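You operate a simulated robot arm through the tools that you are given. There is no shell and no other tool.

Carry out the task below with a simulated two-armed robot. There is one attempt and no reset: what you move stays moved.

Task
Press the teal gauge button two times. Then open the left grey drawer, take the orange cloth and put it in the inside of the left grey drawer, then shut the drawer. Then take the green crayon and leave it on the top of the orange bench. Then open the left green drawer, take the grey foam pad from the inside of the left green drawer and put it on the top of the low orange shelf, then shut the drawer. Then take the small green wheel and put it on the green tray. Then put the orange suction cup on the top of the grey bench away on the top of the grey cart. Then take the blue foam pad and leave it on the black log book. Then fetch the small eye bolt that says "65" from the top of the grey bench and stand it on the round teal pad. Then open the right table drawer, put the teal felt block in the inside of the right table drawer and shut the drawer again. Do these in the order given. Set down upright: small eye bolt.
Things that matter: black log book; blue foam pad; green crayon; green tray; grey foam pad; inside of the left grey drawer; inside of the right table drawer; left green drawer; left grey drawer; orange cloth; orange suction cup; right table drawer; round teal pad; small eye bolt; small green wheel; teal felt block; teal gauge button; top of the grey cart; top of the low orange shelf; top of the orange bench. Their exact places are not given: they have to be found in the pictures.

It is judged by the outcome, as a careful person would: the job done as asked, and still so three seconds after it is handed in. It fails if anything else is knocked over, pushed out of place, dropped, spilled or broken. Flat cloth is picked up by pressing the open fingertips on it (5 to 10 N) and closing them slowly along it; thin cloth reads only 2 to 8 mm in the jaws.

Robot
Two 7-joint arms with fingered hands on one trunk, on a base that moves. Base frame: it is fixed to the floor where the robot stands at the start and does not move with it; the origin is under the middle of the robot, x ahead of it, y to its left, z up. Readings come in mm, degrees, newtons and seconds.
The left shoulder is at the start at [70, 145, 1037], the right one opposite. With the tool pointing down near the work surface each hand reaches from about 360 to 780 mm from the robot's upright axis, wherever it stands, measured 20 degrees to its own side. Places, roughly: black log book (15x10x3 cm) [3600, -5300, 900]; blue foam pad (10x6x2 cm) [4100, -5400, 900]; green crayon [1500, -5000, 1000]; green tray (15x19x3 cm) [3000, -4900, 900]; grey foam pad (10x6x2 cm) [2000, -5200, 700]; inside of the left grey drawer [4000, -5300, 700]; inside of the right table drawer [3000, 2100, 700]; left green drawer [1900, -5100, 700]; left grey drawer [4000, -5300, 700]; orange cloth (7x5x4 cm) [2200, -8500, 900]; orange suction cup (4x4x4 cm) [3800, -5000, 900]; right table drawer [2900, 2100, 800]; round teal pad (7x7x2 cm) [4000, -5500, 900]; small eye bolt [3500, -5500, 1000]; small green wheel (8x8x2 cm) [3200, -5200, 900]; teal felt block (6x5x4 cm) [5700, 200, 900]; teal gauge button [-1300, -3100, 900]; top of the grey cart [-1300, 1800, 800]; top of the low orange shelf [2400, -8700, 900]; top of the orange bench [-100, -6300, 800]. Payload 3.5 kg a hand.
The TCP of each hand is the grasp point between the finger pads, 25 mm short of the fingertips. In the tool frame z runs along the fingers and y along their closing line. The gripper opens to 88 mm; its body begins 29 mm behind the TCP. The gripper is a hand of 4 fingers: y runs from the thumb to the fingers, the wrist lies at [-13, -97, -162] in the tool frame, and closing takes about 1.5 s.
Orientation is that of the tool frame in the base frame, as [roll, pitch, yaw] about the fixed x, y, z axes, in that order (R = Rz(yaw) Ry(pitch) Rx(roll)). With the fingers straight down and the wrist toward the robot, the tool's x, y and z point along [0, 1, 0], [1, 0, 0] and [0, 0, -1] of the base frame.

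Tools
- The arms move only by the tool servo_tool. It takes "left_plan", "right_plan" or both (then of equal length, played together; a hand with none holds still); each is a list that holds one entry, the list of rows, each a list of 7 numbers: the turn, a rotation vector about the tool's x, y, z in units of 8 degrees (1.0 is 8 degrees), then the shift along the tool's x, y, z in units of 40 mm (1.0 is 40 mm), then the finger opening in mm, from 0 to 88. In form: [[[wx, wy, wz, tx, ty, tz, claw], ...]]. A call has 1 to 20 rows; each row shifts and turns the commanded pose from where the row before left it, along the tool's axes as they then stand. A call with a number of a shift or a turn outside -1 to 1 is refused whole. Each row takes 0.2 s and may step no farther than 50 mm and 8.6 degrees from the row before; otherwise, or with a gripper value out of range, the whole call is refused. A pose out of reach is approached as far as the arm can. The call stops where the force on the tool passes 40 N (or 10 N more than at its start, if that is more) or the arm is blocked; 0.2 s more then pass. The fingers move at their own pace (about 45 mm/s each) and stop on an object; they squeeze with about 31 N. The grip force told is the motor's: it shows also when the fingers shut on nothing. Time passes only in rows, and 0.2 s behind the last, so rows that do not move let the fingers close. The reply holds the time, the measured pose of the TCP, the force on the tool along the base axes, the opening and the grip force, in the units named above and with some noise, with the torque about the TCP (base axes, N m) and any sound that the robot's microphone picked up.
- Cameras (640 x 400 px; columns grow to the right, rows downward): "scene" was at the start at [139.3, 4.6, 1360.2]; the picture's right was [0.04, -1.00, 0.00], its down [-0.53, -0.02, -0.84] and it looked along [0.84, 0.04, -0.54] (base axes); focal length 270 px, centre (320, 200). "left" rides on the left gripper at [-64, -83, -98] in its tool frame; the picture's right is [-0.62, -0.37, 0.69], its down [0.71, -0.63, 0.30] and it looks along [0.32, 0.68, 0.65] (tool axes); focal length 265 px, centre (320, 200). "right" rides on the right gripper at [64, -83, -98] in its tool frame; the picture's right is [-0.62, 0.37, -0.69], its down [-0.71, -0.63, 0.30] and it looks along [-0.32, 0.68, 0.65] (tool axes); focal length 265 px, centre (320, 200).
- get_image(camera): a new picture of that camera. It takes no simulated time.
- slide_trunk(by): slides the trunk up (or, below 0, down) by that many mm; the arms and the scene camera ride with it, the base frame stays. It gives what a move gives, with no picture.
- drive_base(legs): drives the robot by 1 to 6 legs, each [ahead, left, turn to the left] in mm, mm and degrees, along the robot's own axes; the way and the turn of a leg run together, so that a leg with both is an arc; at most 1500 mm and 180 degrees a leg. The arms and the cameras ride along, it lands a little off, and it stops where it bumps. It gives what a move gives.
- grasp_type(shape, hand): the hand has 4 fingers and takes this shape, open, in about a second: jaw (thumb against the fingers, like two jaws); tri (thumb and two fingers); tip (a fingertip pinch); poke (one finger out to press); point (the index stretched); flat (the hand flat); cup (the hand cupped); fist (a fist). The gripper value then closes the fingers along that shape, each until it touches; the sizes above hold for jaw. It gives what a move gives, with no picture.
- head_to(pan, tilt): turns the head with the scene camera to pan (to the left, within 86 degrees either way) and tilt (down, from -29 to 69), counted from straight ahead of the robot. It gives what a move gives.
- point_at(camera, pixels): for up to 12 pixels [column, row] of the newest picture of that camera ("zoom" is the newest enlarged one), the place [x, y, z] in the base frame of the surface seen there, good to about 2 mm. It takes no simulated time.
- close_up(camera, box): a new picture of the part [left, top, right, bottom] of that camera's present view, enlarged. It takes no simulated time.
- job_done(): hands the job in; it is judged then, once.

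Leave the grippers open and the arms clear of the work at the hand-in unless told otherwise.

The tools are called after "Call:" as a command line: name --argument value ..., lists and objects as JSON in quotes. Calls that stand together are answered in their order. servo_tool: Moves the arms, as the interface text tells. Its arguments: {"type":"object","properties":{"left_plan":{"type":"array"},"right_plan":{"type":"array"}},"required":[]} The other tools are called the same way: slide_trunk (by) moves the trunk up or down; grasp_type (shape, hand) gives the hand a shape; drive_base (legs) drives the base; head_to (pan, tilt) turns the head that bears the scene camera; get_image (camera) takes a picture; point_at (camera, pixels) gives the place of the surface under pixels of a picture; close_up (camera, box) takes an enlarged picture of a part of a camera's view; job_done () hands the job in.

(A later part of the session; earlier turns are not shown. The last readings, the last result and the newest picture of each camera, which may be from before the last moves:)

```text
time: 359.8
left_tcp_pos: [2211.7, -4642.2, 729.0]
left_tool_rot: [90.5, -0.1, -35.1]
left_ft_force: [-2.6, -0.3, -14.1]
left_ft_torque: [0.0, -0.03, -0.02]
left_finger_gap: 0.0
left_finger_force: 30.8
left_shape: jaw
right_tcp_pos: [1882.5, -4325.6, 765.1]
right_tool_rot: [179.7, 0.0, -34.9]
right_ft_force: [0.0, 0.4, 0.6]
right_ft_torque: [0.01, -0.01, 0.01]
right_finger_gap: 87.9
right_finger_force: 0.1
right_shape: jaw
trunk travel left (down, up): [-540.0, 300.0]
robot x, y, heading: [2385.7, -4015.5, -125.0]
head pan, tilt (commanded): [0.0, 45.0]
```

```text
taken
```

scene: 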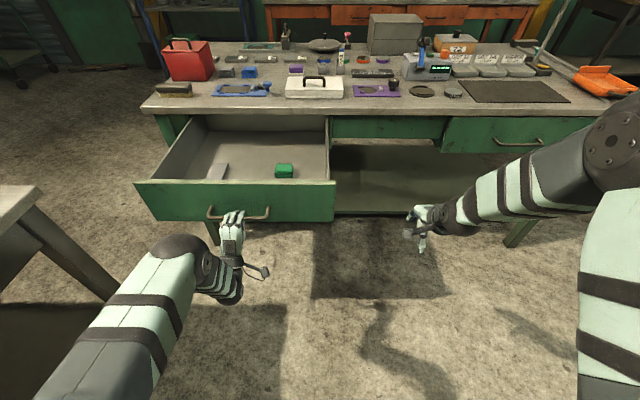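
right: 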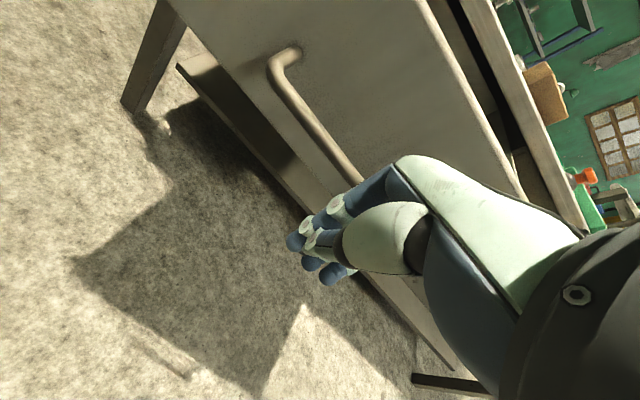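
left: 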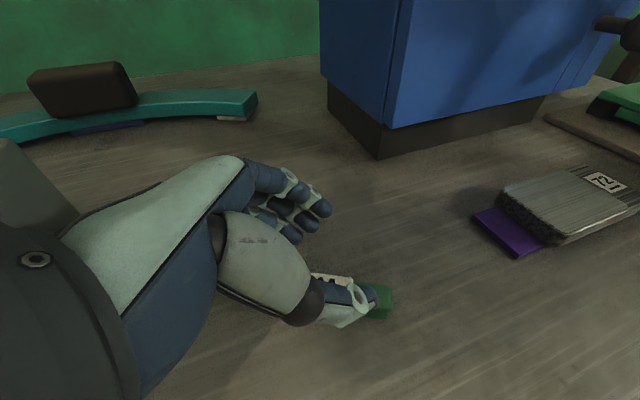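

Open about 350 mm. I release the handle, back off 160 mm and bring the left hand fingers-down again.

Call:
servo_tool --left_plan '[[[0, 0, 0, 0, 0, 0, 30], [0, 0, 0, 0, 0, 0, 60], [0, 0, 0, 0, 0, 0, 88], [0, 0, 0, 0, 0, 0, 88], [0, 0, 0, 0, 0, 0, 88], [0, 0, 0, 0, 0, 0, 88], [0, 0, 0, 0, 0, 0, 88]]]'

Call:
drive_base --legs '[[-160, 0, 0]]'

Call:
servo_tool --left_plan '[[[0.9375, 0, 0, 0, 0, 0, 88], [0.9375, 0, 0, 0, 0, 0, 88], [0.9375, 0, 0, 0, 0, 0, 88], [0.9375, 0, 0, 0, 0, 0, 88], [0.9375, 0, 0, 0, 0, 0, 88], [0.9375, 0, 0, 0, 0, 0, 88], [0.9375, 0, 0, 0, 0, 0, 88], [0.9375, 0, 0, 0, 0, 0, 88], [0.9375, 0, 0, 0, 0, 0, 88], [0.9375, 0, 0, 0, 0, 0, 88], [0.9375, 0, 0, 0, 0, 0, 88], [0.9375, 0, 0, 0, 0, 0, 88], [0, 0, 0, 0, -1, -0.3, 88], [0, 0, 0, 0, -1, -0.3, 88], [0, 0, 0, 0, -1, -0.3, 88]]]'

Call:
get_image --camera "scene"

```text
time: 361.4
left_tcp_pos: [2211.8, -4643.0, 731.0]
left_tool_rot: [90.4, -0.1, -35.2]
left_ft_force: [-1.0, 0.3, -0.2]
left_ft_torque: [0.03, -0.01, 0.01]
left_finger_gap: 87.5
left_finger_force: 0.0
left_shape: jaw
right_tcp_pos: [1883.0, -4325.4, 766.1]
right_tool_rot: [179.6, -0.1, -35.0]
right_ft_force: [0.3, -0.1, 0.9]
right_ft_torque: [0.01, 0.03, 0.0]
right_finger_gap: 87.6
right_finger_force: 0.1
right_shape: jaw
trunk travel left (down, up): [-540.0, 300.0]
robot x, y, heading: [2384.9, -4018.0, -124.8]
head pan, tilt (commanded): [0.0, 45.0]
```

```text
time: 362.8
left_tcp_pos: [2305.0, -4511.3, 731.3]
left_tool_rot: [90.4, -0.2, -35.0]
left_ft_force: [-0.1, 0.0, 0.3]
left_ft_torque: [0.0, -0.02, -0.07]
left_finger_gap: 87.6
left_finger_force: 0.1
left_shape: jaw
right_tcp_pos: [1975.0, -4195.0, 766.9]
right_tool_rot: [179.6, 0.0, -34.9]
right_ft_force: [0.5, 0.4, -0.1]
right_ft_torque: [0.0, 0.0, -0.02]
right_finger_gap: 87.6
right_finger_force: 0.1
right_shape: jaw
trunk travel left (down, up): [-540.0, 300.0]
robot x, y, heading: [2478.5, -3881.8, -125.0]
head pan, tilt (commanded): [0.0, 45.0]
```

```text
time: 366.0
left_tcp_pos: [2371.9, -4414.0, 769.0]
left_tool_rot: [-179.7, -0.3, -35.1]
left_ft_force: [-0.3, 0.0, -0.2]
left_ft_torque: [0.01, -0.01, 0.01]
left_finger_gap: 87.6
left_finger_force: 0.1
left_shape: jaw
right_tcp_pos: [1974.5, -4194.1, 767.0]
right_tool_rot: [179.6, 0.0, -34.9]
right_ft_force: [-0.1, 0.1, 0.1]
right_ft_torque: [0.03, -0.04, -0.01]
right_finger_gap: 87.2
right_finger_force: 0.2
right_shape: jaw
trunk travel left (down, up): [-540.0, 300.0]
robot x, y, heading: [2479.3, -3883.2, -124.9]
head pan, tilt (commanded): [0.0, 45.0]
```

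```text
taken
```

scene: 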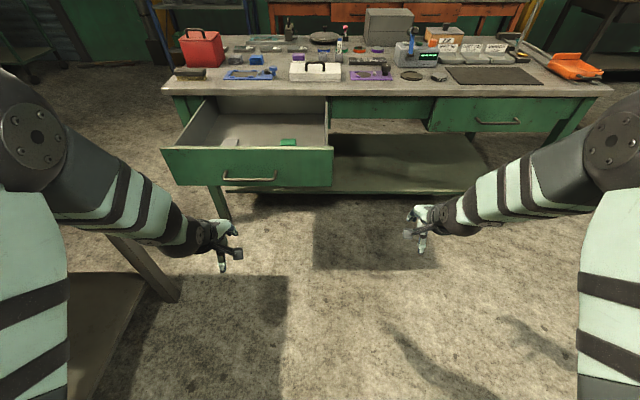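

To reach the pad from above I raise the trunk 220 mm and drive so the pad lies ahead-left (robot near (2347,-4336)).

Call:
slide_trunk --by 240

Call:
drive_base --legs '[[420, 151, -0.5]]'

Call:
head_to --pan 15 --tilt 58

Call:
get_image --camera "scene"

```text
time: 368.5
left_tcp_pos: [2370.6, -4413.2, 1008.4]
left_tool_rot: [-179.7, -0.3, -35.0]
left_ft_force: [0.7, 0.2, 0.2]
left_ft_torque: [0.04, 0.01, -0.01]
left_finger_gap: 87.8
left_finger_force: 0.1
left_shape: jaw
right_tcp_pos: [1974.8, -4195.2, 1006.6]
right_tool_rot: [179.6, 0.0, -34.8]
right_ft_force: [0.0, -0.4, 0.5]
right_ft_torque: [-0.01, -0.03, 0.01]
right_finger_gap: 87.7
right_finger_force: 0.0
right_shape: jaw
trunk travel left (down, up): [-780.0, 60.0]
robot x, y, heading: [2478.4, -3881.6, -124.8]
head pan, tilt (commanded): [0.0, 45.0]
```

```text
time: 371.2
left_tcp_pos: [2236.7, -4839.5, 1008.5]
left_tool_rot: [-179.7, -0.2, -36.3]
left_ft_force: [-0.1, -0.5, -1.0]
left_ft_torque: [0.01, -0.02, -0.03]
left_finger_gap: 87.4
left_finger_force: 0.0
left_shape: jaw
right_tcp_pos: [1846.3, -4613.2, 1006.3]
right_tool_rot: [179.5, -0.1, -36.0]
right_ft_force: [-0.7, -0.4, -0.7]
right_ft_torque: [-0.03, 0.0, 0.01]
right_finger_gap: 87.7
right_finger_force: 0.2
right_shape: jaw
trunk travel left (down, up): [-780.0, 60.0]
robot x, y, heading: [2356.2, -4312.3, -126.2]
head pan, tilt (commanded): [0.0, 45.0]
```

```text
time: 371.9
left_tcp_pos: [2235.7, -4840.3, 1007.8]
left_tool_rot: [-179.6, -0.2, -36.2]
left_ft_force: [-0.3, 0.0, 0.6]
left_ft_torque: [0.0, 0.02, 0.04]
left_finger_gap: 87.8
left_finger_force: 0.0
left_shape: jaw
right_tcp_pos: [1844.9, -4613.8, 1006.5]
right_tool_rot: [179.5, -0.1, -36.2]
right_ft_force: [0.1, 0.0, -0.6]
right_ft_torque: [0.01, -0.02, -0.02]
right_finger_gap: 87.5
right_finger_force: 0.1
right_shape: jaw
trunk travel left (down, up): [-780.0, 60.0]
robot x, y, heading: [2355.0, -4314.7, -126.4]
head pan, tilt (commanded): [15.0, 58.0]
```

```text
taken
```

scene: 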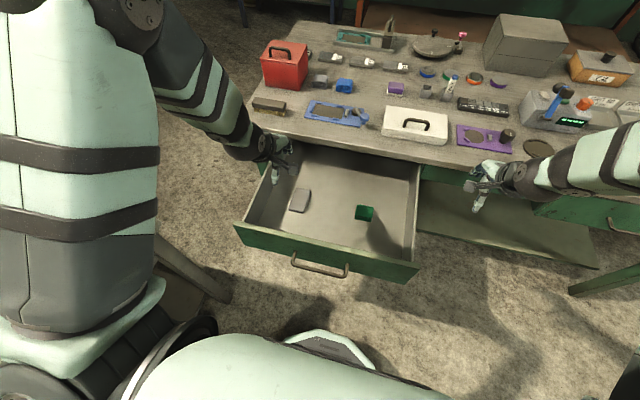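

Now the pad shows fully at (300,200). I zoom and measure it and the drawer walls.

Call:
close_up --camera "scene" --box '[230, 140, 430, 280]'

Call:
point_at --camera "zoom" --pixels '[[205, 158], [252, 163], [190, 220], [240, 228], [222, 192], [100, 205], [130, 130], [85, 175], [40, 265], [210, 310], [430, 230], [140, 100]]'

```text
2.86 times, centred on (330, 210) of scene
```

zoom: 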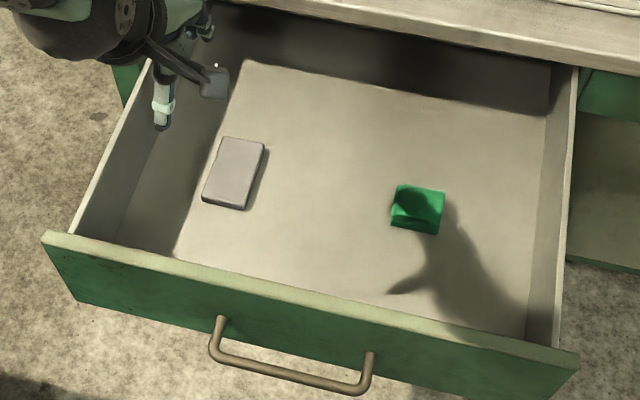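

```text
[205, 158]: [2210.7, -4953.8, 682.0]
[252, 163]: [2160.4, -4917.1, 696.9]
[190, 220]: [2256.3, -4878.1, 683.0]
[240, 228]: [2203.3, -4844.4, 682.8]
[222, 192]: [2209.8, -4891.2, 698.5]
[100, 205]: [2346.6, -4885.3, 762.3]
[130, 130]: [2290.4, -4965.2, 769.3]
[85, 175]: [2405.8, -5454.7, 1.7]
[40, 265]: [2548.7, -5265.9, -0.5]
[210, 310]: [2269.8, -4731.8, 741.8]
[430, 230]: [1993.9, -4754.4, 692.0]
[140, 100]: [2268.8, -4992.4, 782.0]
```

Call:
point_at --camera "zoom" --pixels '[[225, 142], [260, 148], [242, 202], [207, 194], [234, 172], [560, 340], [558, 80], [75, 232], [120, 140], [300, 262], [480, 310]]'

```text
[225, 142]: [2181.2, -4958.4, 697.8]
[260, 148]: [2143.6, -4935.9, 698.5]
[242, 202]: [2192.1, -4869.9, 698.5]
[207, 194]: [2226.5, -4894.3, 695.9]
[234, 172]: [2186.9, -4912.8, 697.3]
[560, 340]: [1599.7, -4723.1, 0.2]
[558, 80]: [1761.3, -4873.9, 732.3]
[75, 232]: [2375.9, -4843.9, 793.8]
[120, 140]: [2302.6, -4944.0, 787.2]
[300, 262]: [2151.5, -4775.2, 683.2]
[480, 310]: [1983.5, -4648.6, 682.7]
```

Pad centre ≈ (2186,-4914), top 698, its short side lies across. I must grip across the short side, so I move above it and turn the left hand 87° (thumb to the left).

Call:
servo_tool --left_plan '[[[0, 0, 0, 0.03, 0.745, 0, 88], [0, 0, 0, 0.03, 0.745, 0, 88], [0, 0, 0, 0.03, 0.745, 0, 88], [0, 0, 0.9875, 0, 0, 0, 88], [0, 0, 0.9875, 0, 0, 0, 88], [0, 0, 0.9875, 0, 0, 0, 88], [0, 0, 0.9875, 0, 0, 0, 88], [0, 0, 0.9875, 0, 0, 0, 88], [0, 0, 0.9875, 0, 0, 0, 88], [0, 0, 0.9875, 0, 0, 0, 88], [0, 0, 0.9875, 0, 0, 0, 88], [0, 0, 0.9875, 0, 0, 0, 88], [0, 0, 0.9875, 0, 0, 0, 88], [0, 0, 0.9875, 0, 0, 0, 88], [0, 0, 0, 0, 0, 0, 88]]]'

Call:
get_image --camera "scene"

Call:
get_image --camera "left"

```text
time: 375.1
left_tcp_pos: [2187.0, -4913.6, 1008.6]
left_tool_rot: [-179.7, 0.3, -123.2]
left_ft_force: [0.0, 0.0, -0.5]
left_ft_torque: [0.01, -0.01, 0.0]
left_finger_gap: 87.7
left_finger_force: 0.0
left_shape: jaw
right_tcp_pos: [1846.1, -4614.2, 1006.0]
right_tool_rot: [179.6, -0.1, -36.0]
right_ft_force: [0.1, 0.4, 0.4]
right_ft_torque: [0.02, -0.01, 0.01]
right_finger_gap: 87.8
right_finger_force: 0.0
right_shape: jaw
trunk travel left (down, up): [-780.0, 60.0]
robot x, y, heading: [2354.3, -4311.6, -126.2]
head pan, tilt (commanded): [15.0, 58.0]
```

```text
taken
```

scene: 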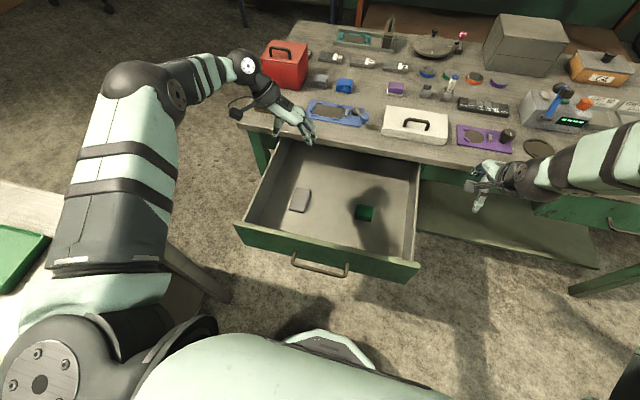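

```text
taken
```

left: 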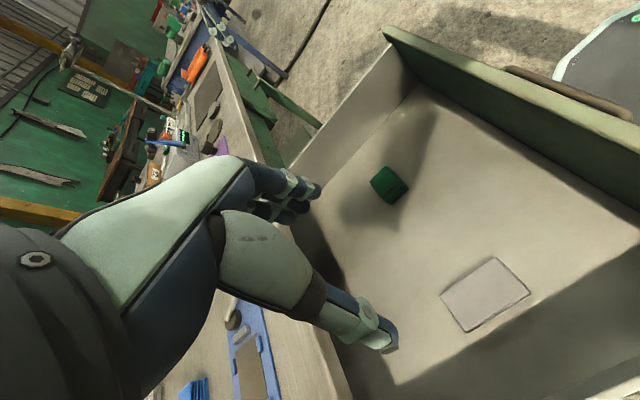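

The turned pose is reachable. I check where the forearm and elbow are relative to the bench before lowering.

Call:
point_at --camera "scene" --pixels '[[150, 90], [215, 75], [245, 68], [270, 95], [300, 125], [236, 113], [285, 65], [280, 52], [240, 95], [255, 118]]'

```text
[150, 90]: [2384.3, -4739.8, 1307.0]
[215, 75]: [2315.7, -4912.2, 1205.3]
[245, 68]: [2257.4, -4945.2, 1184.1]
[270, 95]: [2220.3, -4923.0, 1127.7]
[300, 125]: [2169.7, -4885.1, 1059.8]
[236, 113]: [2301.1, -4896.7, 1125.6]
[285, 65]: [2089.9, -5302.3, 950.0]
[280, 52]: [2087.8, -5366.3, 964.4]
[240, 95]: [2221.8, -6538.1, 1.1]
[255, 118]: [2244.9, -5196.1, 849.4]
```

The forearm comes from my side above the drawer front, so lowering the trunk keeps this geometry. I first raise the right hand by 240 mm, then lower the trunk 240 mm.

Call:
servo_tool --right_plan '[[[0, 0, 0, 0, 0, -1, 88], [0, 0, 0, 0, 0, -1, 88], [0, 0, 0, 0, 0, -1, 88], [0, 0, 0, 0, 0, -1, 88], [0, 0, 0, 0, 0, -1, 88], [0, 0, 0, 0, 0, -1, 88]]]'

Call:
slide_trunk --by -240

Call:
get_image --camera "left"

Call:
get_image --camera "scene"

```text
time: 376.6
left_tcp_pos: [2187.1, -4913.3, 1007.0]
left_tool_rot: [-179.8, 0.4, -123.2]
left_ft_force: [-0.6, -0.6, -0.6]
left_ft_torque: [0.0, -0.03, 0.0]
left_finger_gap: 87.5
left_finger_force: 0.1
left_shape: jaw
right_tcp_pos: [1844.6, -4609.7, 1248.7]
right_tool_rot: [179.5, 0.0, -36.1]
right_ft_force: [0.4, -0.1, -0.1]
right_ft_torque: [0.01, 0.02, 0.0]
right_finger_gap: 87.8
right_finger_force: 0.0
right_shape: jaw
trunk travel left (down, up): [-780.0, 60.0]
robot x, y, heading: [2353.8, -4311.0, -125.8]
head pan, tilt (commanded): [15.0, 58.0]
```

```text
time: 379.1
left_tcp_pos: [2186.7, -4913.8, 766.4]
left_tool_rot: [-179.7, 0.4, -123.1]
left_ft_force: [0.2, -0.7, 1.0]
left_ft_torque: [-0.01, -0.01, 0.03]
left_finger_gap: 87.6
left_finger_force: 0.1
left_shape: jaw
right_tcp_pos: [1845.4, -4609.5, 1007.1]
right_tool_rot: [179.6, 0.0, -36.1]
right_ft_force: [0.0, -0.1, 0.7]
right_ft_torque: [0.01, 0.03, -0.03]
right_finger_gap: 87.8
right_finger_force: 0.0
right_shape: jaw
trunk travel left (down, up): [-540.0, 300.0]
robot x, y, heading: [2354.5, -4314.0, -126.1]
head pan, tilt (commanded): [15.0, 58.0]
```

```text
taken
```

left: 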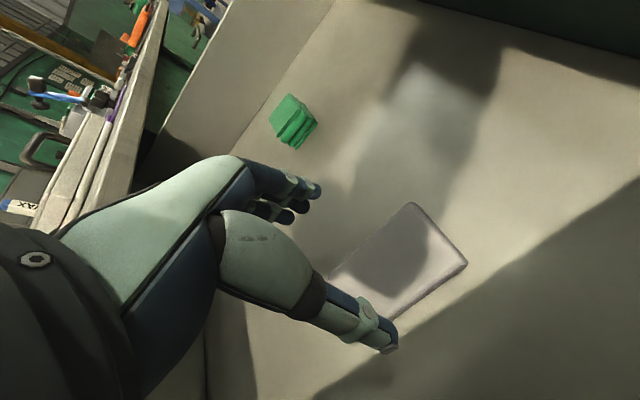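

```text
taken
```

scene: 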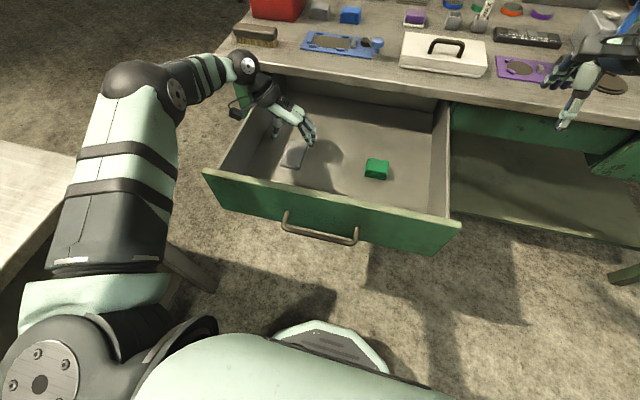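

I check the centring by reading the pad's corners in the left camera.

Call:
point_at --camera "left" --pixels '[[412, 208], [460, 263], [400, 305], [400, 264], [345, 272], [380, 230], [430, 240]]'

```text
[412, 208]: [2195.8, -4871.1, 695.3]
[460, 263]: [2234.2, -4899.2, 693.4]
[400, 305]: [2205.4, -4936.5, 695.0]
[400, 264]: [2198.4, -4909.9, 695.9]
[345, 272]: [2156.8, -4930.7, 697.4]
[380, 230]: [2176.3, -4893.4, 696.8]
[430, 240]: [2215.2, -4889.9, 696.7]
```

The corners confirm the hand is centred within 2 mm. I lower 55 mm so the fingertips are just above the drawer floor.

Call:
servo_tool --left_plan '[[[0, 0, 0, 0, 0, 0.6, 88], [0, 0, 0, 0, 0, 0.5, 88], [0, 0, 0, 0, 0, 0.25, 88], [0, 0, 0, 0, 0, 0, 88]]]'

Call:
get_image --camera "left"

Call:
close_up --camera "scene" --box '[200, 30, 360, 200]'

```text
time: 380.1
left_tcp_pos: [2186.3, -4914.1, 711.8]
left_tool_rot: [-179.8, 0.4, -123.1]
left_ft_force: [0.7, 0.5, 0.5]
left_ft_torque: [-0.03, 0.02, 0.02]
left_finger_gap: 87.4
left_finger_force: 0.1
left_shape: jaw
right_tcp_pos: [1845.6, -4609.7, 1007.8]
right_tool_rot: [179.7, 0.0, -36.1]
right_ft_force: [-1.0, -0.2, -0.1]
right_ft_torque: [-0.04, 0.0, 0.01]
right_finger_gap: 87.8
right_finger_force: 0.0
right_shape: jaw
trunk travel left (down, up): [-540.0, 300.0]
robot x, y, heading: [2353.2, -4316.4, -126.3]
head pan, tilt (commanded): [15.0, 58.0]
```

```text
taken
```

left: 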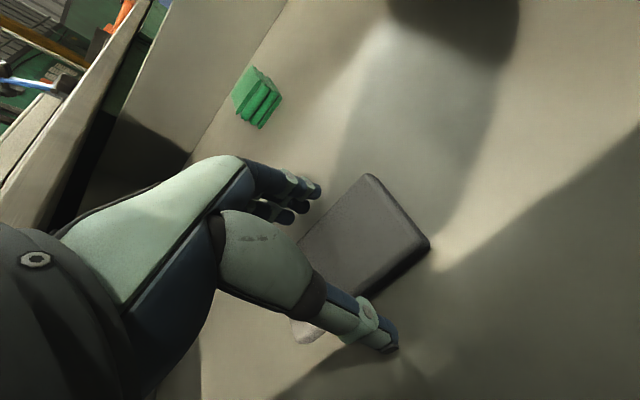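

```text
2.35 times, centred on (280, 115) of scene
```

zoom: 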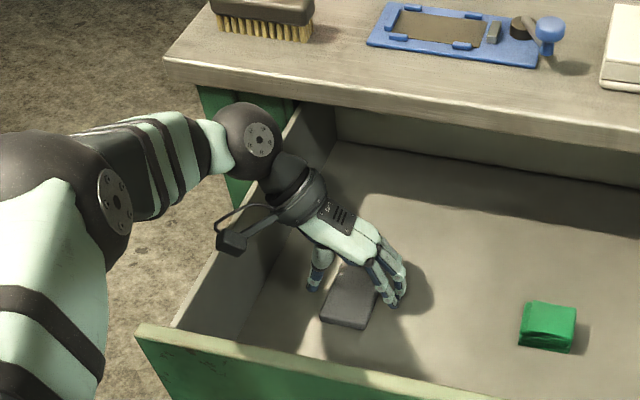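

Thumb left, fingers right of the pad. I lower 3 mm more and close.

Call:
servo_tool --left_plan '[[[0, 0, 0, 0, 0, 0.07, 80], [0, 0, 0, 0, 0, 0, 70], [0, 0, 0, 0, 0, 0, 60], [0, 0, 0, 0, 0, 0, 50], [0, 0, 0, 0, 0, 0, 40], [0, 0, 0, 0, 0, 0, 30], [0, 0, 0, 0, 0, 0, 30], [0, 0, 0, 0, 0, 0, 30]]]'

Call:
get_image --camera "left"

```text
time: 381.9
left_tcp_pos: [2187.3, -4914.4, 709.8]
left_tool_rot: [-179.9, 0.3, -123.0]
left_ft_force: [-0.1, 0.0, -0.2]
left_ft_torque: [0.03, 0.0, -0.04]
left_finger_gap: 49.8
left_finger_force: 31.0
left_shape: jaw
right_tcp_pos: [1844.6, -4610.2, 1009.0]
right_tool_rot: [179.6, 0.1, -36.1]
right_ft_force: [0.2, -0.3, -0.2]
right_ft_torque: [0.01, 0.01, 0.01]
right_finger_gap: 87.6
right_finger_force: 0.0
right_shape: jaw
trunk travel left (down, up): [-540.0, 300.0]
robot x, y, heading: [2356.3, -4310.5, -126.3]
head pan, tilt (commanded): [15.0, 58.0]
```

```text
taken
```

left: 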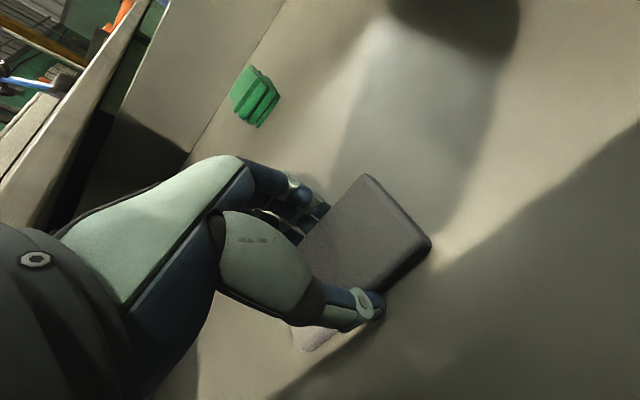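

Gripped (49.8 mm, 31 N). I lift it 80 mm with the arm, then the trunk by 240 mm.

Call:
servo_tool --left_plan '[[[0, 0, 0, 0, 0, -0.3, 30], [0, 0, 0, 0, 0, -0.5, 30], [0, 0, 0, 0, 0, -0.6, 30], [0, 0, 0, 0, 0, -0.6, 30], [0, 0, 0, 0, 0, 0, 30]]]'

Call:
get_image --camera "left"

Call:
slide_trunk --by 240

Call:
get_image --camera "scene"

```text
time: 383.1
left_tcp_pos: [2185.0, -4914.7, 787.7]
left_tool_rot: [-179.8, 0.4, -123.0]
left_ft_force: [-0.6, -0.4, -0.5]
left_ft_torque: [-0.02, 0.0, -0.01]
left_finger_gap: 50.0
left_finger_force: 31.2
left_shape: jaw
right_tcp_pos: [1843.0, -4610.4, 1007.9]
right_tool_rot: [179.6, -0.1, -36.1]
right_ft_force: [-0.3, 0.8, -0.1]
right_ft_torque: [0.02, 0.02, -0.02]
right_finger_gap: 87.8
right_finger_force: 0.1
right_shape: jaw
trunk travel left (down, up): [-540.0, 300.0]
robot x, y, heading: [2355.9, -4314.7, -126.0]
head pan, tilt (commanded): [15.0, 58.0]
```

```text
taken
```

left: 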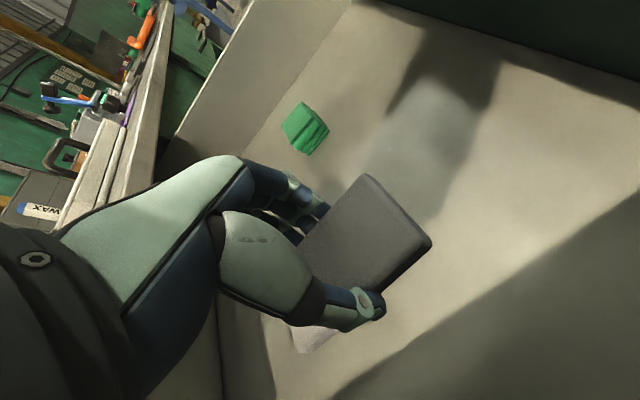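

```text
time: 385.6
left_tcp_pos: [2185.0, -4912.7, 1028.5]
left_tool_rot: [-179.7, 0.4, -123.0]
left_ft_force: [-0.1, -0.4, -0.4]
left_ft_torque: [0.0, 0.05, 0.04]
left_finger_gap: 50.0
left_finger_force: 31.4
left_shape: jaw
right_tcp_pos: [1844.5, -4609.7, 1246.7]
right_tool_rot: [179.6, 0.0, -36.2]
right_ft_force: [-0.8, -0.6, -0.3]
right_ft_torque: [0.0, 0.01, 0.01]
right_finger_gap: 87.6
right_finger_force: 0.0
right_shape: jaw
trunk travel left (down, up): [-780.0, 60.0]
robot x, y, heading: [2357.0, -4315.5, -126.2]
head pan, tilt (commanded): [15.0, 58.0]
```

```text
taken
```

scene: 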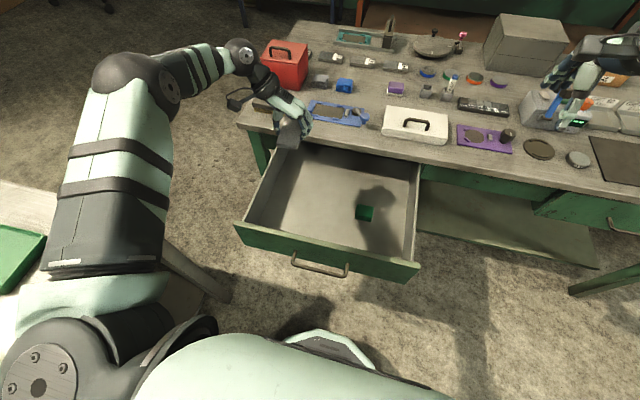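

The pad is held and only the green thing stays in the drawer. I turn the left hand back to normal, pull both hands in, raise the trunk, and drive the known way around the grey bench toward the low orange shelf.

Call:
servo_tool --left_plan '[[[0, 0, -0.9875, 0, 0, 0, 30], [0, 0, -0.9875, 0, 0, 0, 30], [0, 0, -0.9875, 0, 0, 0, 30], [0, 0, -0.9875, 0, 0, 0, 30], [0, 0, -0.9875, 0, 0, 0, 30], [0, 0, -0.9875, 0, 0, 0, 30], [0, 0, -0.9875, 0, 0, 0, 30], [0, 0, -0.9875, 0, 0, 0, 30], [0, 0, -0.9875, 0, 0, 0, 30], [0, 0, -0.9875, 0, 0, 0, 30], [0, 0, -0.9875, 0, 0, 0, 30], [0, 0, 0, 0, -0.9, 0, 30], [0, 0, 0, 0, -0.9, 0, 30], [0, 0, 0, 0, -0.9, 0, 30], [0, 0, 0, 0, -0.9, 0, 30]]]' --right_plan '[[[0, 0, 0, 0, 0, 0, 88], [0, 0, 0, 0, 0, 0, 88], [0, 0, 0, 0, 0, 0, 88], [0, 0, 0, 0, 0, 0, 88], [0, 0, 0, 0, 0, 0, 88], [0, 0, 0, 0, -0.3, 0.9, 88], [0, 0, 0, 0, -0.3, 0.9, 88], [0, 0, 0, 0, -0.3, 0.9, 88], [0, 0, 0, 0, 0, 0.9, 88], [0, 0, 0, 0, 0, 0, 88], [0, 0, 0, 0, 0, 0, 88], [0, 0, 0, 0, 0, 0, 88], [0, 0, 0, 0, 0, 0, 88], [0, 0, 0, 0, 0, 0, 88], [0, 0, 0, 0, 0, 0, 88]]]'

Call:
slide_trunk --by 60

Call:
get_image --camera "left"

```text
time: 388.8
left_tcp_pos: [2269.2, -4795.5, 1028.8]
left_tool_rot: [-179.8, -0.2, -36.2]
left_ft_force: [-0.7, 0.2, 0.1]
left_ft_torque: [0.0, 0.02, -0.03]
left_finger_gap: 49.5
left_finger_force: 31.1
left_shape: jaw
right_tcp_pos: [1865.5, -4582.1, 1107.0]
right_tool_rot: [179.6, 0.0, -36.1]
right_ft_force: [0.7, 0.2, 0.2]
right_ft_torque: [-0.02, -0.02, 0.05]
right_finger_gap: 87.6
right_finger_force: 0.0
right_shape: jaw
trunk travel left (down, up): [-780.0, 60.0]
robot x, y, heading: [2351.0, -4316.4, -126.1]
head pan, tilt (commanded): [15.0, 58.0]
```

```text
time: 389.8
left_tcp_pos: [2268.7, -4797.2, 1090.1]
left_tool_rot: [-179.7, -0.1, -36.2]
left_ft_force: [-0.4, 0.5, -0.3]
left_ft_torque: [0.0, -0.02, 0.02]
left_finger_gap: 49.7
left_finger_force: 31.6
left_shape: jaw
right_tcp_pos: [1865.0, -4584.2, 1165.6]
right_tool_rot: [179.6, 0.0, -36.2]
right_ft_force: [-0.7, 1.2, -0.9]
right_ft_torque: [0.01, -0.02, 0.0]
right_finger_gap: 87.7
right_finger_force: 0.1
right_shape: jaw
trunk travel left (down, up): [-840.0, 0.0]
robot x, y, heading: [2354.1, -4316.0, -126.1]
head pan, tilt (commanded): [15.0, 58.0]
```

```text
taken
```

left: 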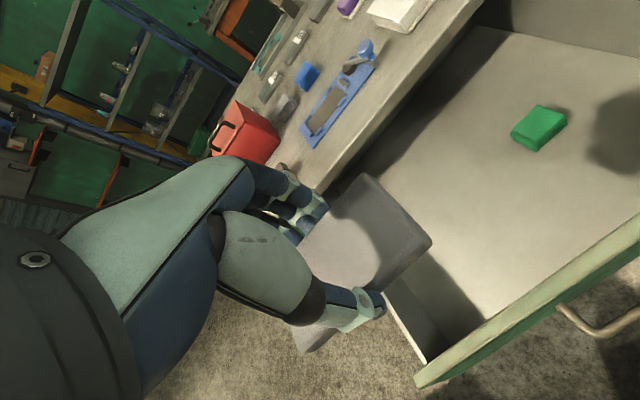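

Pad secure. I drive: back from the bench, turn, and along the corridor past the small table.

Call:
drive_base --legs '[[-659, -55, 0], [0, 0, 95], [250, 45, 0], [1100, 0, 0], [640, 300, 0]]'

```text
time: 407.7
left_tcp_pos: [5085.6, -4540.6, 1090.6]
left_tool_rot: [-179.7, -0.1, 58.3]
left_ft_force: [-0.5, 0.6, -1.0]
left_ft_torque: [-0.05, 0.01, -0.01]
left_finger_gap: 48.9
left_finger_force: 31.0
left_shape: jaw
right_tcp_pos: [4903.7, -4959.7, 1167.5]
right_tool_rot: [179.5, 0.0, 58.3]
right_ft_force: [0.0, -1.2, 0.5]
right_ft_torque: [0.0, 0.0, 0.03]
right_finger_gap: 87.6
right_finger_force: 0.0
right_shape: jaw
trunk travel left (down, up): [-840.0, 0.0]
robot x, y, heading: [4597.9, -4490.6, -31.5]
head pan, tilt (commanded): [15.0, 58.0]
```

Next legs: around the bench's far end and toward the shelf.

Call:
drive_base --legs '[[0, 0, -43.4], [1355, 0, 0], [0, 0, -57.5], [1150, 0, 0], [1150, 0, 0], [0, 0, 7]]'

Call:
head_to --pan 0 --tilt 25

Call:
get_image --camera "scene"

```text
time: 430.1
left_tcp_pos: [3368.8, -7953.3, 1090.0]
left_tool_rot: [-179.6, -0.3, -33.4]
left_ft_force: [-0.3, 0.0, -0.1]
left_ft_torque: [-0.01, 0.01, 0.01]
left_finger_gap: 49.1
left_finger_force: 30.7
left_shape: jaw
right_tcp_pos: [2954.4, -7759.5, 1166.2]
right_tool_rot: [179.6, -0.1, -33.3]
right_ft_force: [-0.7, 0.0, -0.3]
right_ft_torque: [-0.06, 0.01, 0.0]
right_finger_gap: 87.6
right_finger_force: 0.1
right_shape: jaw
trunk travel left (down, up): [-840.0, 0.0]
robot x, y, heading: [3434.0, -7469.8, -123.1]
head pan, tilt (commanded): [15.0, 58.0]
```

```text
time: 431.1
left_tcp_pos: [3372.0, -7953.7, 1090.5]
left_tool_rot: [-179.6, -0.1, -33.4]
left_ft_force: [-0.8, -0.2, 0.2]
left_ft_torque: [0.02, 0.0, -0.01]
left_finger_gap: 49.0
left_finger_force: 30.9
left_shape: jaw
right_tcp_pos: [2956.8, -7761.9, 1165.7]
right_tool_rot: [179.7, 0.1, -33.2]
right_ft_force: [0.2, 0.1, 0.6]
right_ft_torque: [-0.02, -0.01, 0.04]
right_finger_gap: 87.5
right_finger_force: 0.0
right_shape: jaw
trunk travel left (down, up): [-840.0, 0.0]
robot x, y, heading: [3431.0, -7467.3, -123.3]
head pan, tilt (commanded): [0.0, 25.0]
```

```text
taken
```

scene: 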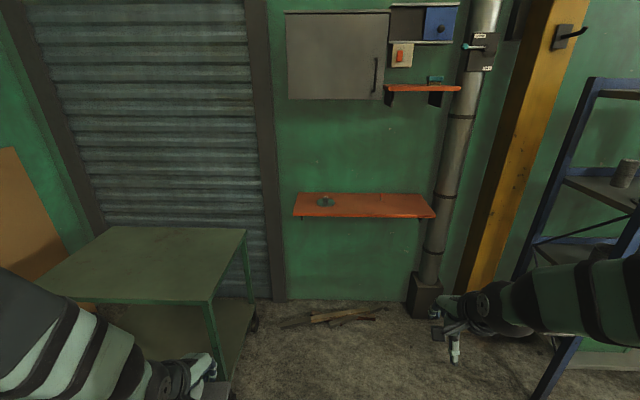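

Call:
drive_base --legs '[[960, -393, -2.1]]'

Call:
head_to --pan 12 --tilt 50

Call:
get_image --camera "scene"

```text
time: 436.4
left_tcp_pos: [2482.0, -8507.1, 1090.7]
left_tool_rot: [-179.6, -0.1, -36.0]
left_ft_force: [0.4, -0.4, -1.1]
left_ft_torque: [-0.02, 0.03, -0.01]
left_finger_gap: 48.9
left_finger_force: 31.3
left_shape: jaw
right_tcp_pos: [2078.6, -8295.4, 1166.3]
right_tool_rot: [179.5, 0.0, -35.9]
right_ft_force: [-0.2, 0.1, -1.2]
right_ft_torque: [-0.01, 0.01, -0.02]
right_finger_gap: 87.8
right_finger_force: 0.0
right_shape: jaw
trunk travel left (down, up): [-840.0, 0.0]
robot x, y, heading: [2562.8, -8024.9, -125.9]
head pan, tilt (commanded): [0.0, 25.0]
```

```text
time: 437.3
left_tcp_pos: [2480.9, -8507.7, 1089.1]
left_tool_rot: [-179.6, -0.2, -36.0]
left_ft_force: [0.7, 0.0, 0.1]
left_ft_torque: [0.03, 0.0, 0.0]
left_finger_gap: 49.1
left_finger_force: 30.9
left_shape: jaw
right_tcp_pos: [2076.2, -8295.1, 1165.5]
right_tool_rot: [179.5, -0.1, -35.8]
right_ft_force: [-0.2, 0.5, -0.3]
right_ft_torque: [0.0, 0.02, -0.02]
right_finger_gap: 87.9
right_finger_force: 0.0
right_shape: jaw
trunk travel left (down, up): [-840.0, 0.0]
robot x, y, heading: [2566.8, -8024.8, -125.6]
head pan, tilt (commanded): [12.0, 50.0]
```

```text
taken
```

scene: 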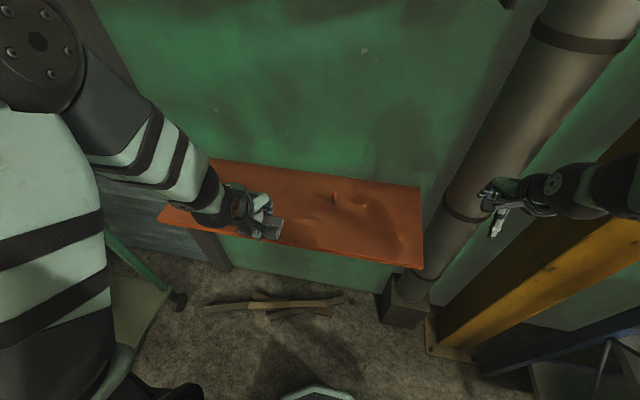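

I move the pad above the free middle of the shelf (between the pot plate and the marker), then look again.

Call:
servo_tool --left_plan '[[[0, 0, 0, 0.085, 0.85, 0, 30], [0, 0, 0, 0.085, 0.85, 0, 30], [0, 0, 0, 0.085, 0.85, 0, 30], [0, 0, 0, 0.085, 0.85, 0, 30], [0, 0, 0, 0.085, 0.85, 0, 30], [0, 0, 0, 0, 0, 0.5, 30], [0, 0, 0, 0, 0, 0.7, 30], [0, 0, 0, 0, 0, 0.7, 30], [0, 0, 0, 0, 0, 0.5, 30], [0, 0, 0, 0, 0, 0, 30]]]'

Call:
get_image --camera "left"

Call:
close_up --camera "scene" --box '[150, 120, 430, 290]'

```text
time: 439.5
left_tcp_pos: [2395.2, -8655.8, 989.9]
left_tool_rot: [-179.5, -0.2, -35.9]
left_ft_force: [-0.4, -0.5, -0.3]
left_ft_torque: [0.0, 0.02, 0.0]
left_finger_gap: 49.2
left_finger_force: 30.9
left_shape: jaw
right_tcp_pos: [2075.6, -8295.4, 1166.2]
right_tool_rot: [179.5, 0.0, -35.8]
right_ft_force: [-0.7, -1.7, -0.4]
right_ft_torque: [-0.02, -0.01, -0.01]
right_finger_gap: 87.9
right_finger_force: 0.1
right_shape: jaw
trunk travel left (down, up): [-840.0, 0.0]
robot x, y, heading: [2565.7, -8026.2, -125.6]
head pan, tilt (commanded): [12.0, 50.0]
```

```text
taken
```

left: 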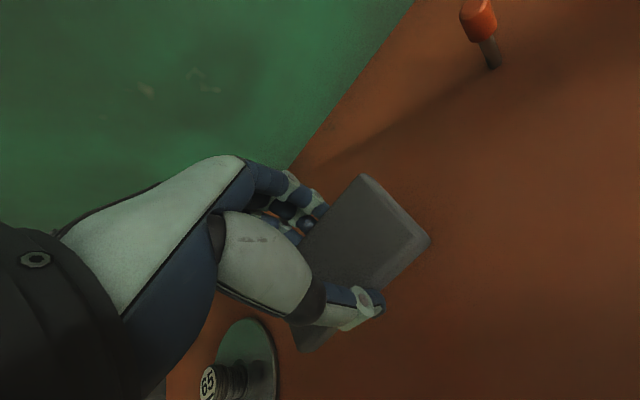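

```text
2.29 times, centred on (290, 205) of scene
```

zoom: 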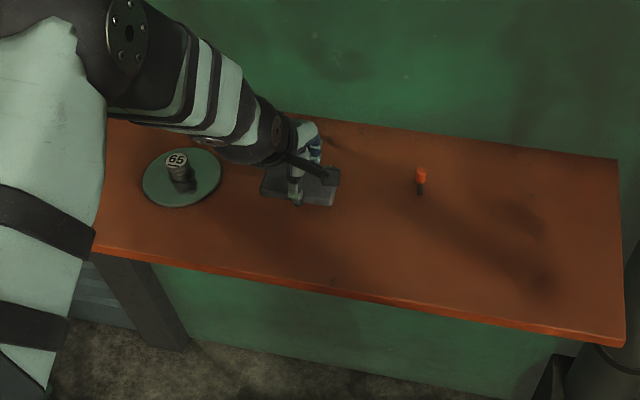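

The pad hangs over free shelf. I lower 39 mm gently.

Call:
servo_tool --left_plan '[[[0, 0, 0, 0, 0, 0.5, 30], [0, 0, 0, 0, 0, 0.3, 30], [0, 0, 0, 0, 0, 0.15, 30], [0, 0, 0, 0, 0, 0.05, 30], [0, 0, 0, 0, 0, 0, 30]]]'

```text
time: 440.7
left_tcp_pos: [2396.5, -8654.6, 952.0]
left_tool_rot: [-179.6, -0.1, -35.9]
left_ft_force: [0.8, -0.2, -0.8]
left_ft_torque: [0.01, 0.01, 0.02]
left_finger_gap: 48.9
left_finger_force: 31.4
left_shape: jaw
right_tcp_pos: [2076.4, -8295.6, 1165.6]
right_tool_rot: [179.6, -0.1, -35.7]
right_ft_force: [0.2, 0.6, -0.6]
right_ft_torque: [0.01, -0.01, 0.0]
right_finger_gap: 87.5
right_finger_force: 0.0
right_shape: jaw
trunk travel left (down, up): [-840.0, 0.0]
robot x, y, heading: [2566.5, -8027.1, -126.0]
head pan, tilt (commanded): [12.0, 50.0]
```

Call:
servo_tool --left_plan '[[[0, 0, 0, 0, 0, 0.08, 30], [0, 0, 0, 0, 0, 0.05, 30], [0, 0, 0, 0, 0, 0, 45], [0, 0, 0, 0, 0, 0, 60], [0, 0, 0, 0, 0, 0, 75], [0, 0, 0, 0, 0, 0, 80], [0, 0, 0, 0, 0, 0, 80], [0, 0, 0, 0, 0, 0, 80]]]'

Call:
get_image --camera "left"

```text
time: 442.5
left_tcp_pos: [2395.9, -8655.0, 946.4]
left_tool_rot: [-179.6, -0.1, -36.0]
left_ft_force: [0.0, -0.6, -0.1]
left_ft_torque: [-0.02, -0.01, 0.02]
left_finger_gap: 79.6
left_finger_force: 0.0
left_shape: jaw
right_tcp_pos: [2075.4, -8295.8, 1167.5]
right_tool_rot: [179.6, 0.0, -35.9]
right_ft_force: [0.7, 0.2, 0.2]
right_ft_torque: [0.0, -0.02, 0.01]
right_finger_gap: 87.7
right_finger_force: 0.1
right_shape: jaw
trunk travel left (down, up): [-840.0, 0.0]
robot x, y, heading: [2566.4, -8024.1, -125.5]
head pan, tilt (commanded): [12.0, 50.0]
```

```text
taken
```

left: 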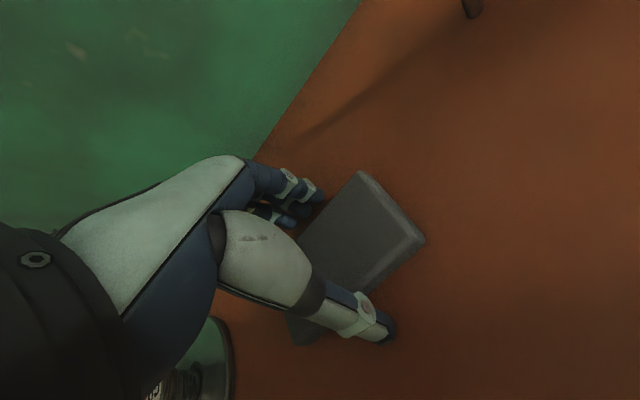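

The pad rests on the shelf and the fingers are open. I raise the hand and pull back.

Call:
servo_tool --left_plan '[[[0, 0, 0, 0, 0, -0.4, 80], [0, 0, 0, 0, 0, -0.8, 80], [0, 0, 0, 0, 0, -1, 80], [0, 0, 0, 0, 0, -1, 80], [0, 0, 0, 0, 0, -0.6, 88], [0, 0, 0, -0.085, -0.85, 0, 88], [0, 0, 0, -0.085, -0.85, 0, 88], [0, 0, 0, -0.085, -0.85, 0, 88], [0, 0, 0, -0.085, -0.85, 0, 88], [0, 0, 0, -0.085, -0.85, 0, 88]]]'

Call:
get_image --camera "scene"

Call:
close_up --camera "scene" --box '[150, 120, 430, 290]'

```text
time: 444.7
left_tcp_pos: [2480.6, -8506.3, 1103.5]
left_tool_rot: [-179.8, -0.2, -36.0]
left_ft_force: [-0.4, 0.9, -0.3]
left_ft_torque: [0.0, 0.02, 0.0]
left_finger_gap: 87.7
left_finger_force: 0.0
left_shape: jaw
right_tcp_pos: [2077.5, -8294.2, 1166.5]
right_tool_rot: [179.6, 0.0, -35.7]
right_ft_force: [-0.8, 0.3, -0.7]
right_ft_torque: [0.02, 0.01, -0.01]
right_finger_gap: 87.7
right_finger_force: 0.1
right_shape: jaw
trunk travel left (down, up): [-840.0, 0.0]
robot x, y, heading: [2566.6, -8021.2, -125.7]
head pan, tilt (commanded): [12.0, 50.0]
```

```text
taken
```

scene: 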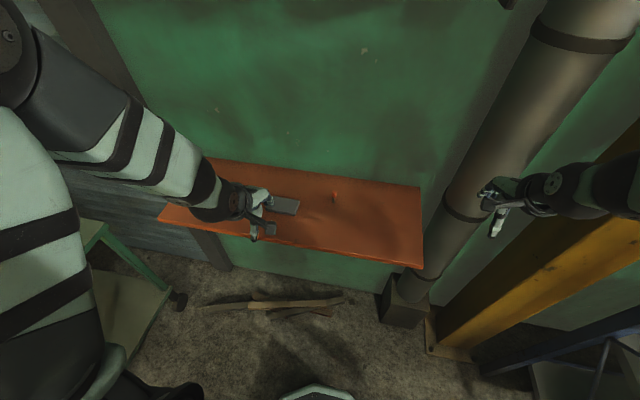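

```text
2.29 times, centred on (290, 205) of scene
```

zoom: 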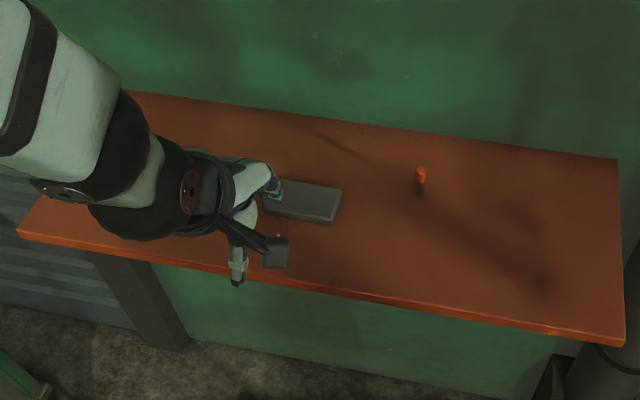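

The grey pad lies on the low orange shelf. Now back the same way to shut the green drawer.

Call:
drive_base --legs '[[-960, 393, 0], [0, 0, 173.4], [1130, 0, 0], [1125, 0, 0], [0, 0, 51.2], [1295, 0, 0]]'

```text
time: 476.2
left_tcp_pos: [4418.9, -4127.9, 1101.7]
left_tool_rot: [-179.6, -0.1, -170.1]
left_ft_force: [0.5, -0.3, 1.0]
left_ft_torque: [0.02, 0.01, -0.02]
left_finger_gap: 87.7
left_finger_force: 0.0
left_shape: jaw
right_tcp_pos: [4852.3, -3985.2, 1166.5]
right_tool_rot: [179.5, 0.0, -170.0]
right_ft_force: [-0.3, -0.6, -0.8]
right_ft_torque: [-0.01, 0.0, 0.01]
right_finger_gap: 87.8
right_finger_force: 0.1
right_shape: jaw
trunk travel left (down, up): [-840.0, 0.0]
robot x, y, heading: [4707.3, -4524.9, 100.1]
head pan, tilt (commanded): [12.0, 50.0]
```

Call:
drive_base --legs '[[0, 0, 49], [667, 434, 0], [1400, 0, 0], [0, 0, 85.5]]'

Call:
head_to --pan 0 --tilt 40

Call:
get_image --camera "scene"

```text
time: 492.9
left_tcp_pos: [2628.5, -4326.9, 1102.5]
left_tool_rot: [-179.6, -0.2, -36.1]
left_ft_force: [-0.2, -0.6, 0.1]
left_ft_torque: [-0.01, -0.04, -0.01]
left_finger_gap: 87.6
left_finger_force: 0.0
left_shape: jaw
right_tcp_pos: [2225.3, -4112.1, 1165.9]
right_tool_rot: [179.5, -0.1, -35.9]
right_ft_force: [-0.5, 0.0, 0.0]
right_ft_torque: [-0.02, 0.05, 0.01]
right_finger_gap: 87.8
right_finger_force: 0.1
right_shape: jaw
trunk travel left (down, up): [-840.0, 0.0]
robot x, y, heading: [2712.5, -3843.8, -125.9]
head pan, tilt (commanded): [12.0, 50.0]
```

```text
time: 493.6
left_tcp_pos: [2628.4, -4325.1, 1101.2]
left_tool_rot: [-179.6, -0.1, -36.2]
left_ft_force: [0.2, 0.1, -0.1]
left_ft_torque: [-0.01, 0.01, -0.01]
left_finger_gap: 87.6
left_finger_force: 0.0
left_shape: jaw
right_tcp_pos: [2224.7, -4113.1, 1165.8]
right_tool_rot: [179.6, 0.0, -35.9]
right_ft_force: [-0.1, 0.1, 0.2]
right_ft_torque: [-0.02, -0.03, -0.01]
right_finger_gap: 87.9
right_finger_force: 0.1
right_shape: jaw
trunk travel left (down, up): [-840.0, 0.0]
robot x, y, heading: [2716.3, -3843.1, -126.2]
head pan, tilt (commanded): [0.0, 40.0]
```

```text
taken
```

scene: 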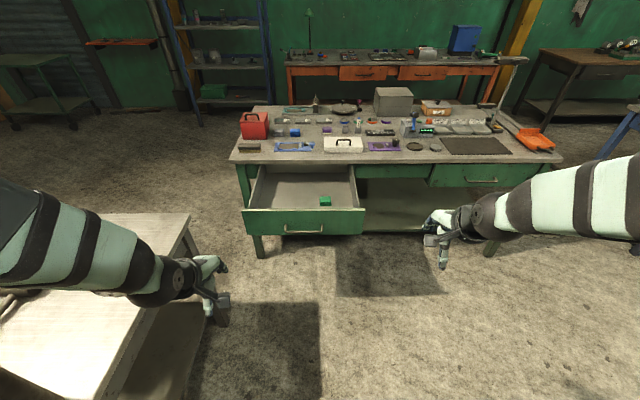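

The drawer is still open, handle at (303,230). I drive so my left hand is in front of the handle, lower the trunk and close the fingers.

Call:
drive_base --legs '[[395, -127, 0.8]]'

Call:
slide_trunk --by -240

Call:
get_image --camera "scene"

```text
time: 496.1
left_tcp_pos: [2314.8, -4567.8, 1102.9]
left_tool_rot: [-179.8, -0.1, -35.2]
left_ft_force: [0.1, 0.4, 0.2]
left_ft_torque: [0.01, 0.02, -0.02]
left_finger_gap: 87.7
left_finger_force: 0.1
left_shape: jaw
right_tcp_pos: [1905.0, -4360.8, 1167.0]
right_tool_rot: [179.6, -0.1, -35.1]
right_ft_force: [0.3, -0.9, -0.7]
right_ft_torque: [0.0, 0.0, 0.0]
right_finger_gap: 87.8
right_finger_force: 0.1
right_shape: jaw
trunk travel left (down, up): [-840.0, 0.0]
robot x, y, heading: [2391.3, -4083.6, -125.1]
head pan, tilt (commanded): [0.0, 40.0]
```

```text
time: 498.6
left_tcp_pos: [2311.7, -4568.6, 862.3]
left_tool_rot: [-179.6, 0.0, -35.2]
left_ft_force: [0.1, -0.2, 0.8]
left_ft_torque: [-0.03, 0.01, 0.02]
left_finger_gap: 87.5
left_finger_force: 0.0
left_shape: jaw
right_tcp_pos: [1906.0, -4361.3, 926.9]
right_tool_rot: [179.6, -0.1, -35.1]
right_ft_force: [0.4, -0.2, 0.1]
right_ft_torque: [0.0, -0.02, 0.03]
right_finger_gap: 87.6
right_finger_force: 0.1
right_shape: jaw
trunk travel left (down, up): [-600.0, 240.0]
robot x, y, heading: [2392.0, -4080.1, -125.0]
head pan, tilt (commanded): [0.0, 40.0]
```

```text
taken
```

scene: 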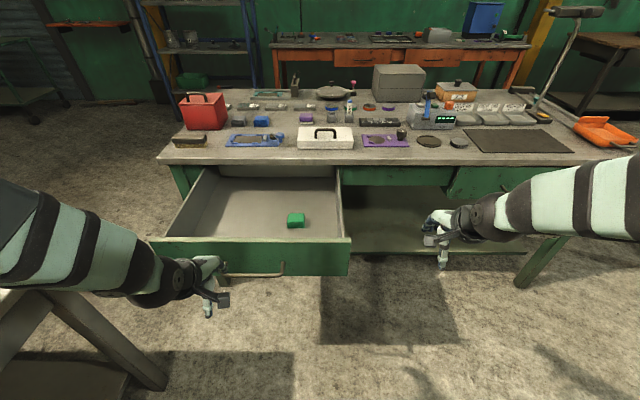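

The hand is 128 mm in front of the bar and 34 mm left of its middle. I close it, move right 34 mm and down 120 mm, then push forward 120 mm.

Call:
servo_tool --left_plan '[[[0, 0, 0, -0.21, 0, 0.2, 40], [0, 0, 0, -0.21, 0, 0.5, 0], [0, 0, 0, -0.21, 0, 0.75, 0], [0, 0, 0, -0.21, 0, 0.75, 0], [0, 0, 0, 0, 0, 0.75, 0], [0, 0, 0, 0, 0, 0, 0]]]'

Call:
close_up --camera "scene" --box '[140, 160, 360, 320]'

```text
time: 500.0
left_tcp_pos: [2283.7, -4549.7, 743.6]
left_tool_rot: [-179.8, -0.2, -35.3]
left_ft_force: [0.8, -0.3, -0.6]
left_ft_torque: [0.0, -0.03, 0.0]
left_finger_gap: 0.0
left_finger_force: 24.6
left_shape: jaw
right_tcp_pos: [1903.9, -4360.5, 926.9]
right_tool_rot: [179.6, 0.0, -35.2]
right_ft_force: [-0.4, 1.0, -0.3]
right_ft_torque: [-0.01, 0.03, -0.05]
right_finger_gap: 87.6
right_finger_force: 0.0
right_shape: jaw
trunk travel left (down, up): [-600.0, 240.0]
robot x, y, heading: [2391.5, -4083.7, -125.2]
head pan, tilt (commanded): [0.0, 40.0]
```

```text
2.50 times, centred on (250, 240) of scene
```

zoom: 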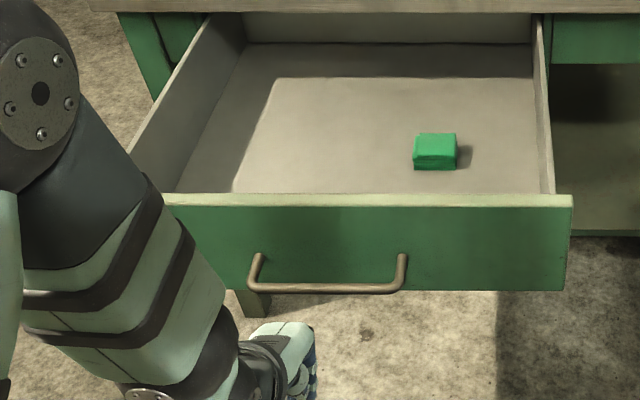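

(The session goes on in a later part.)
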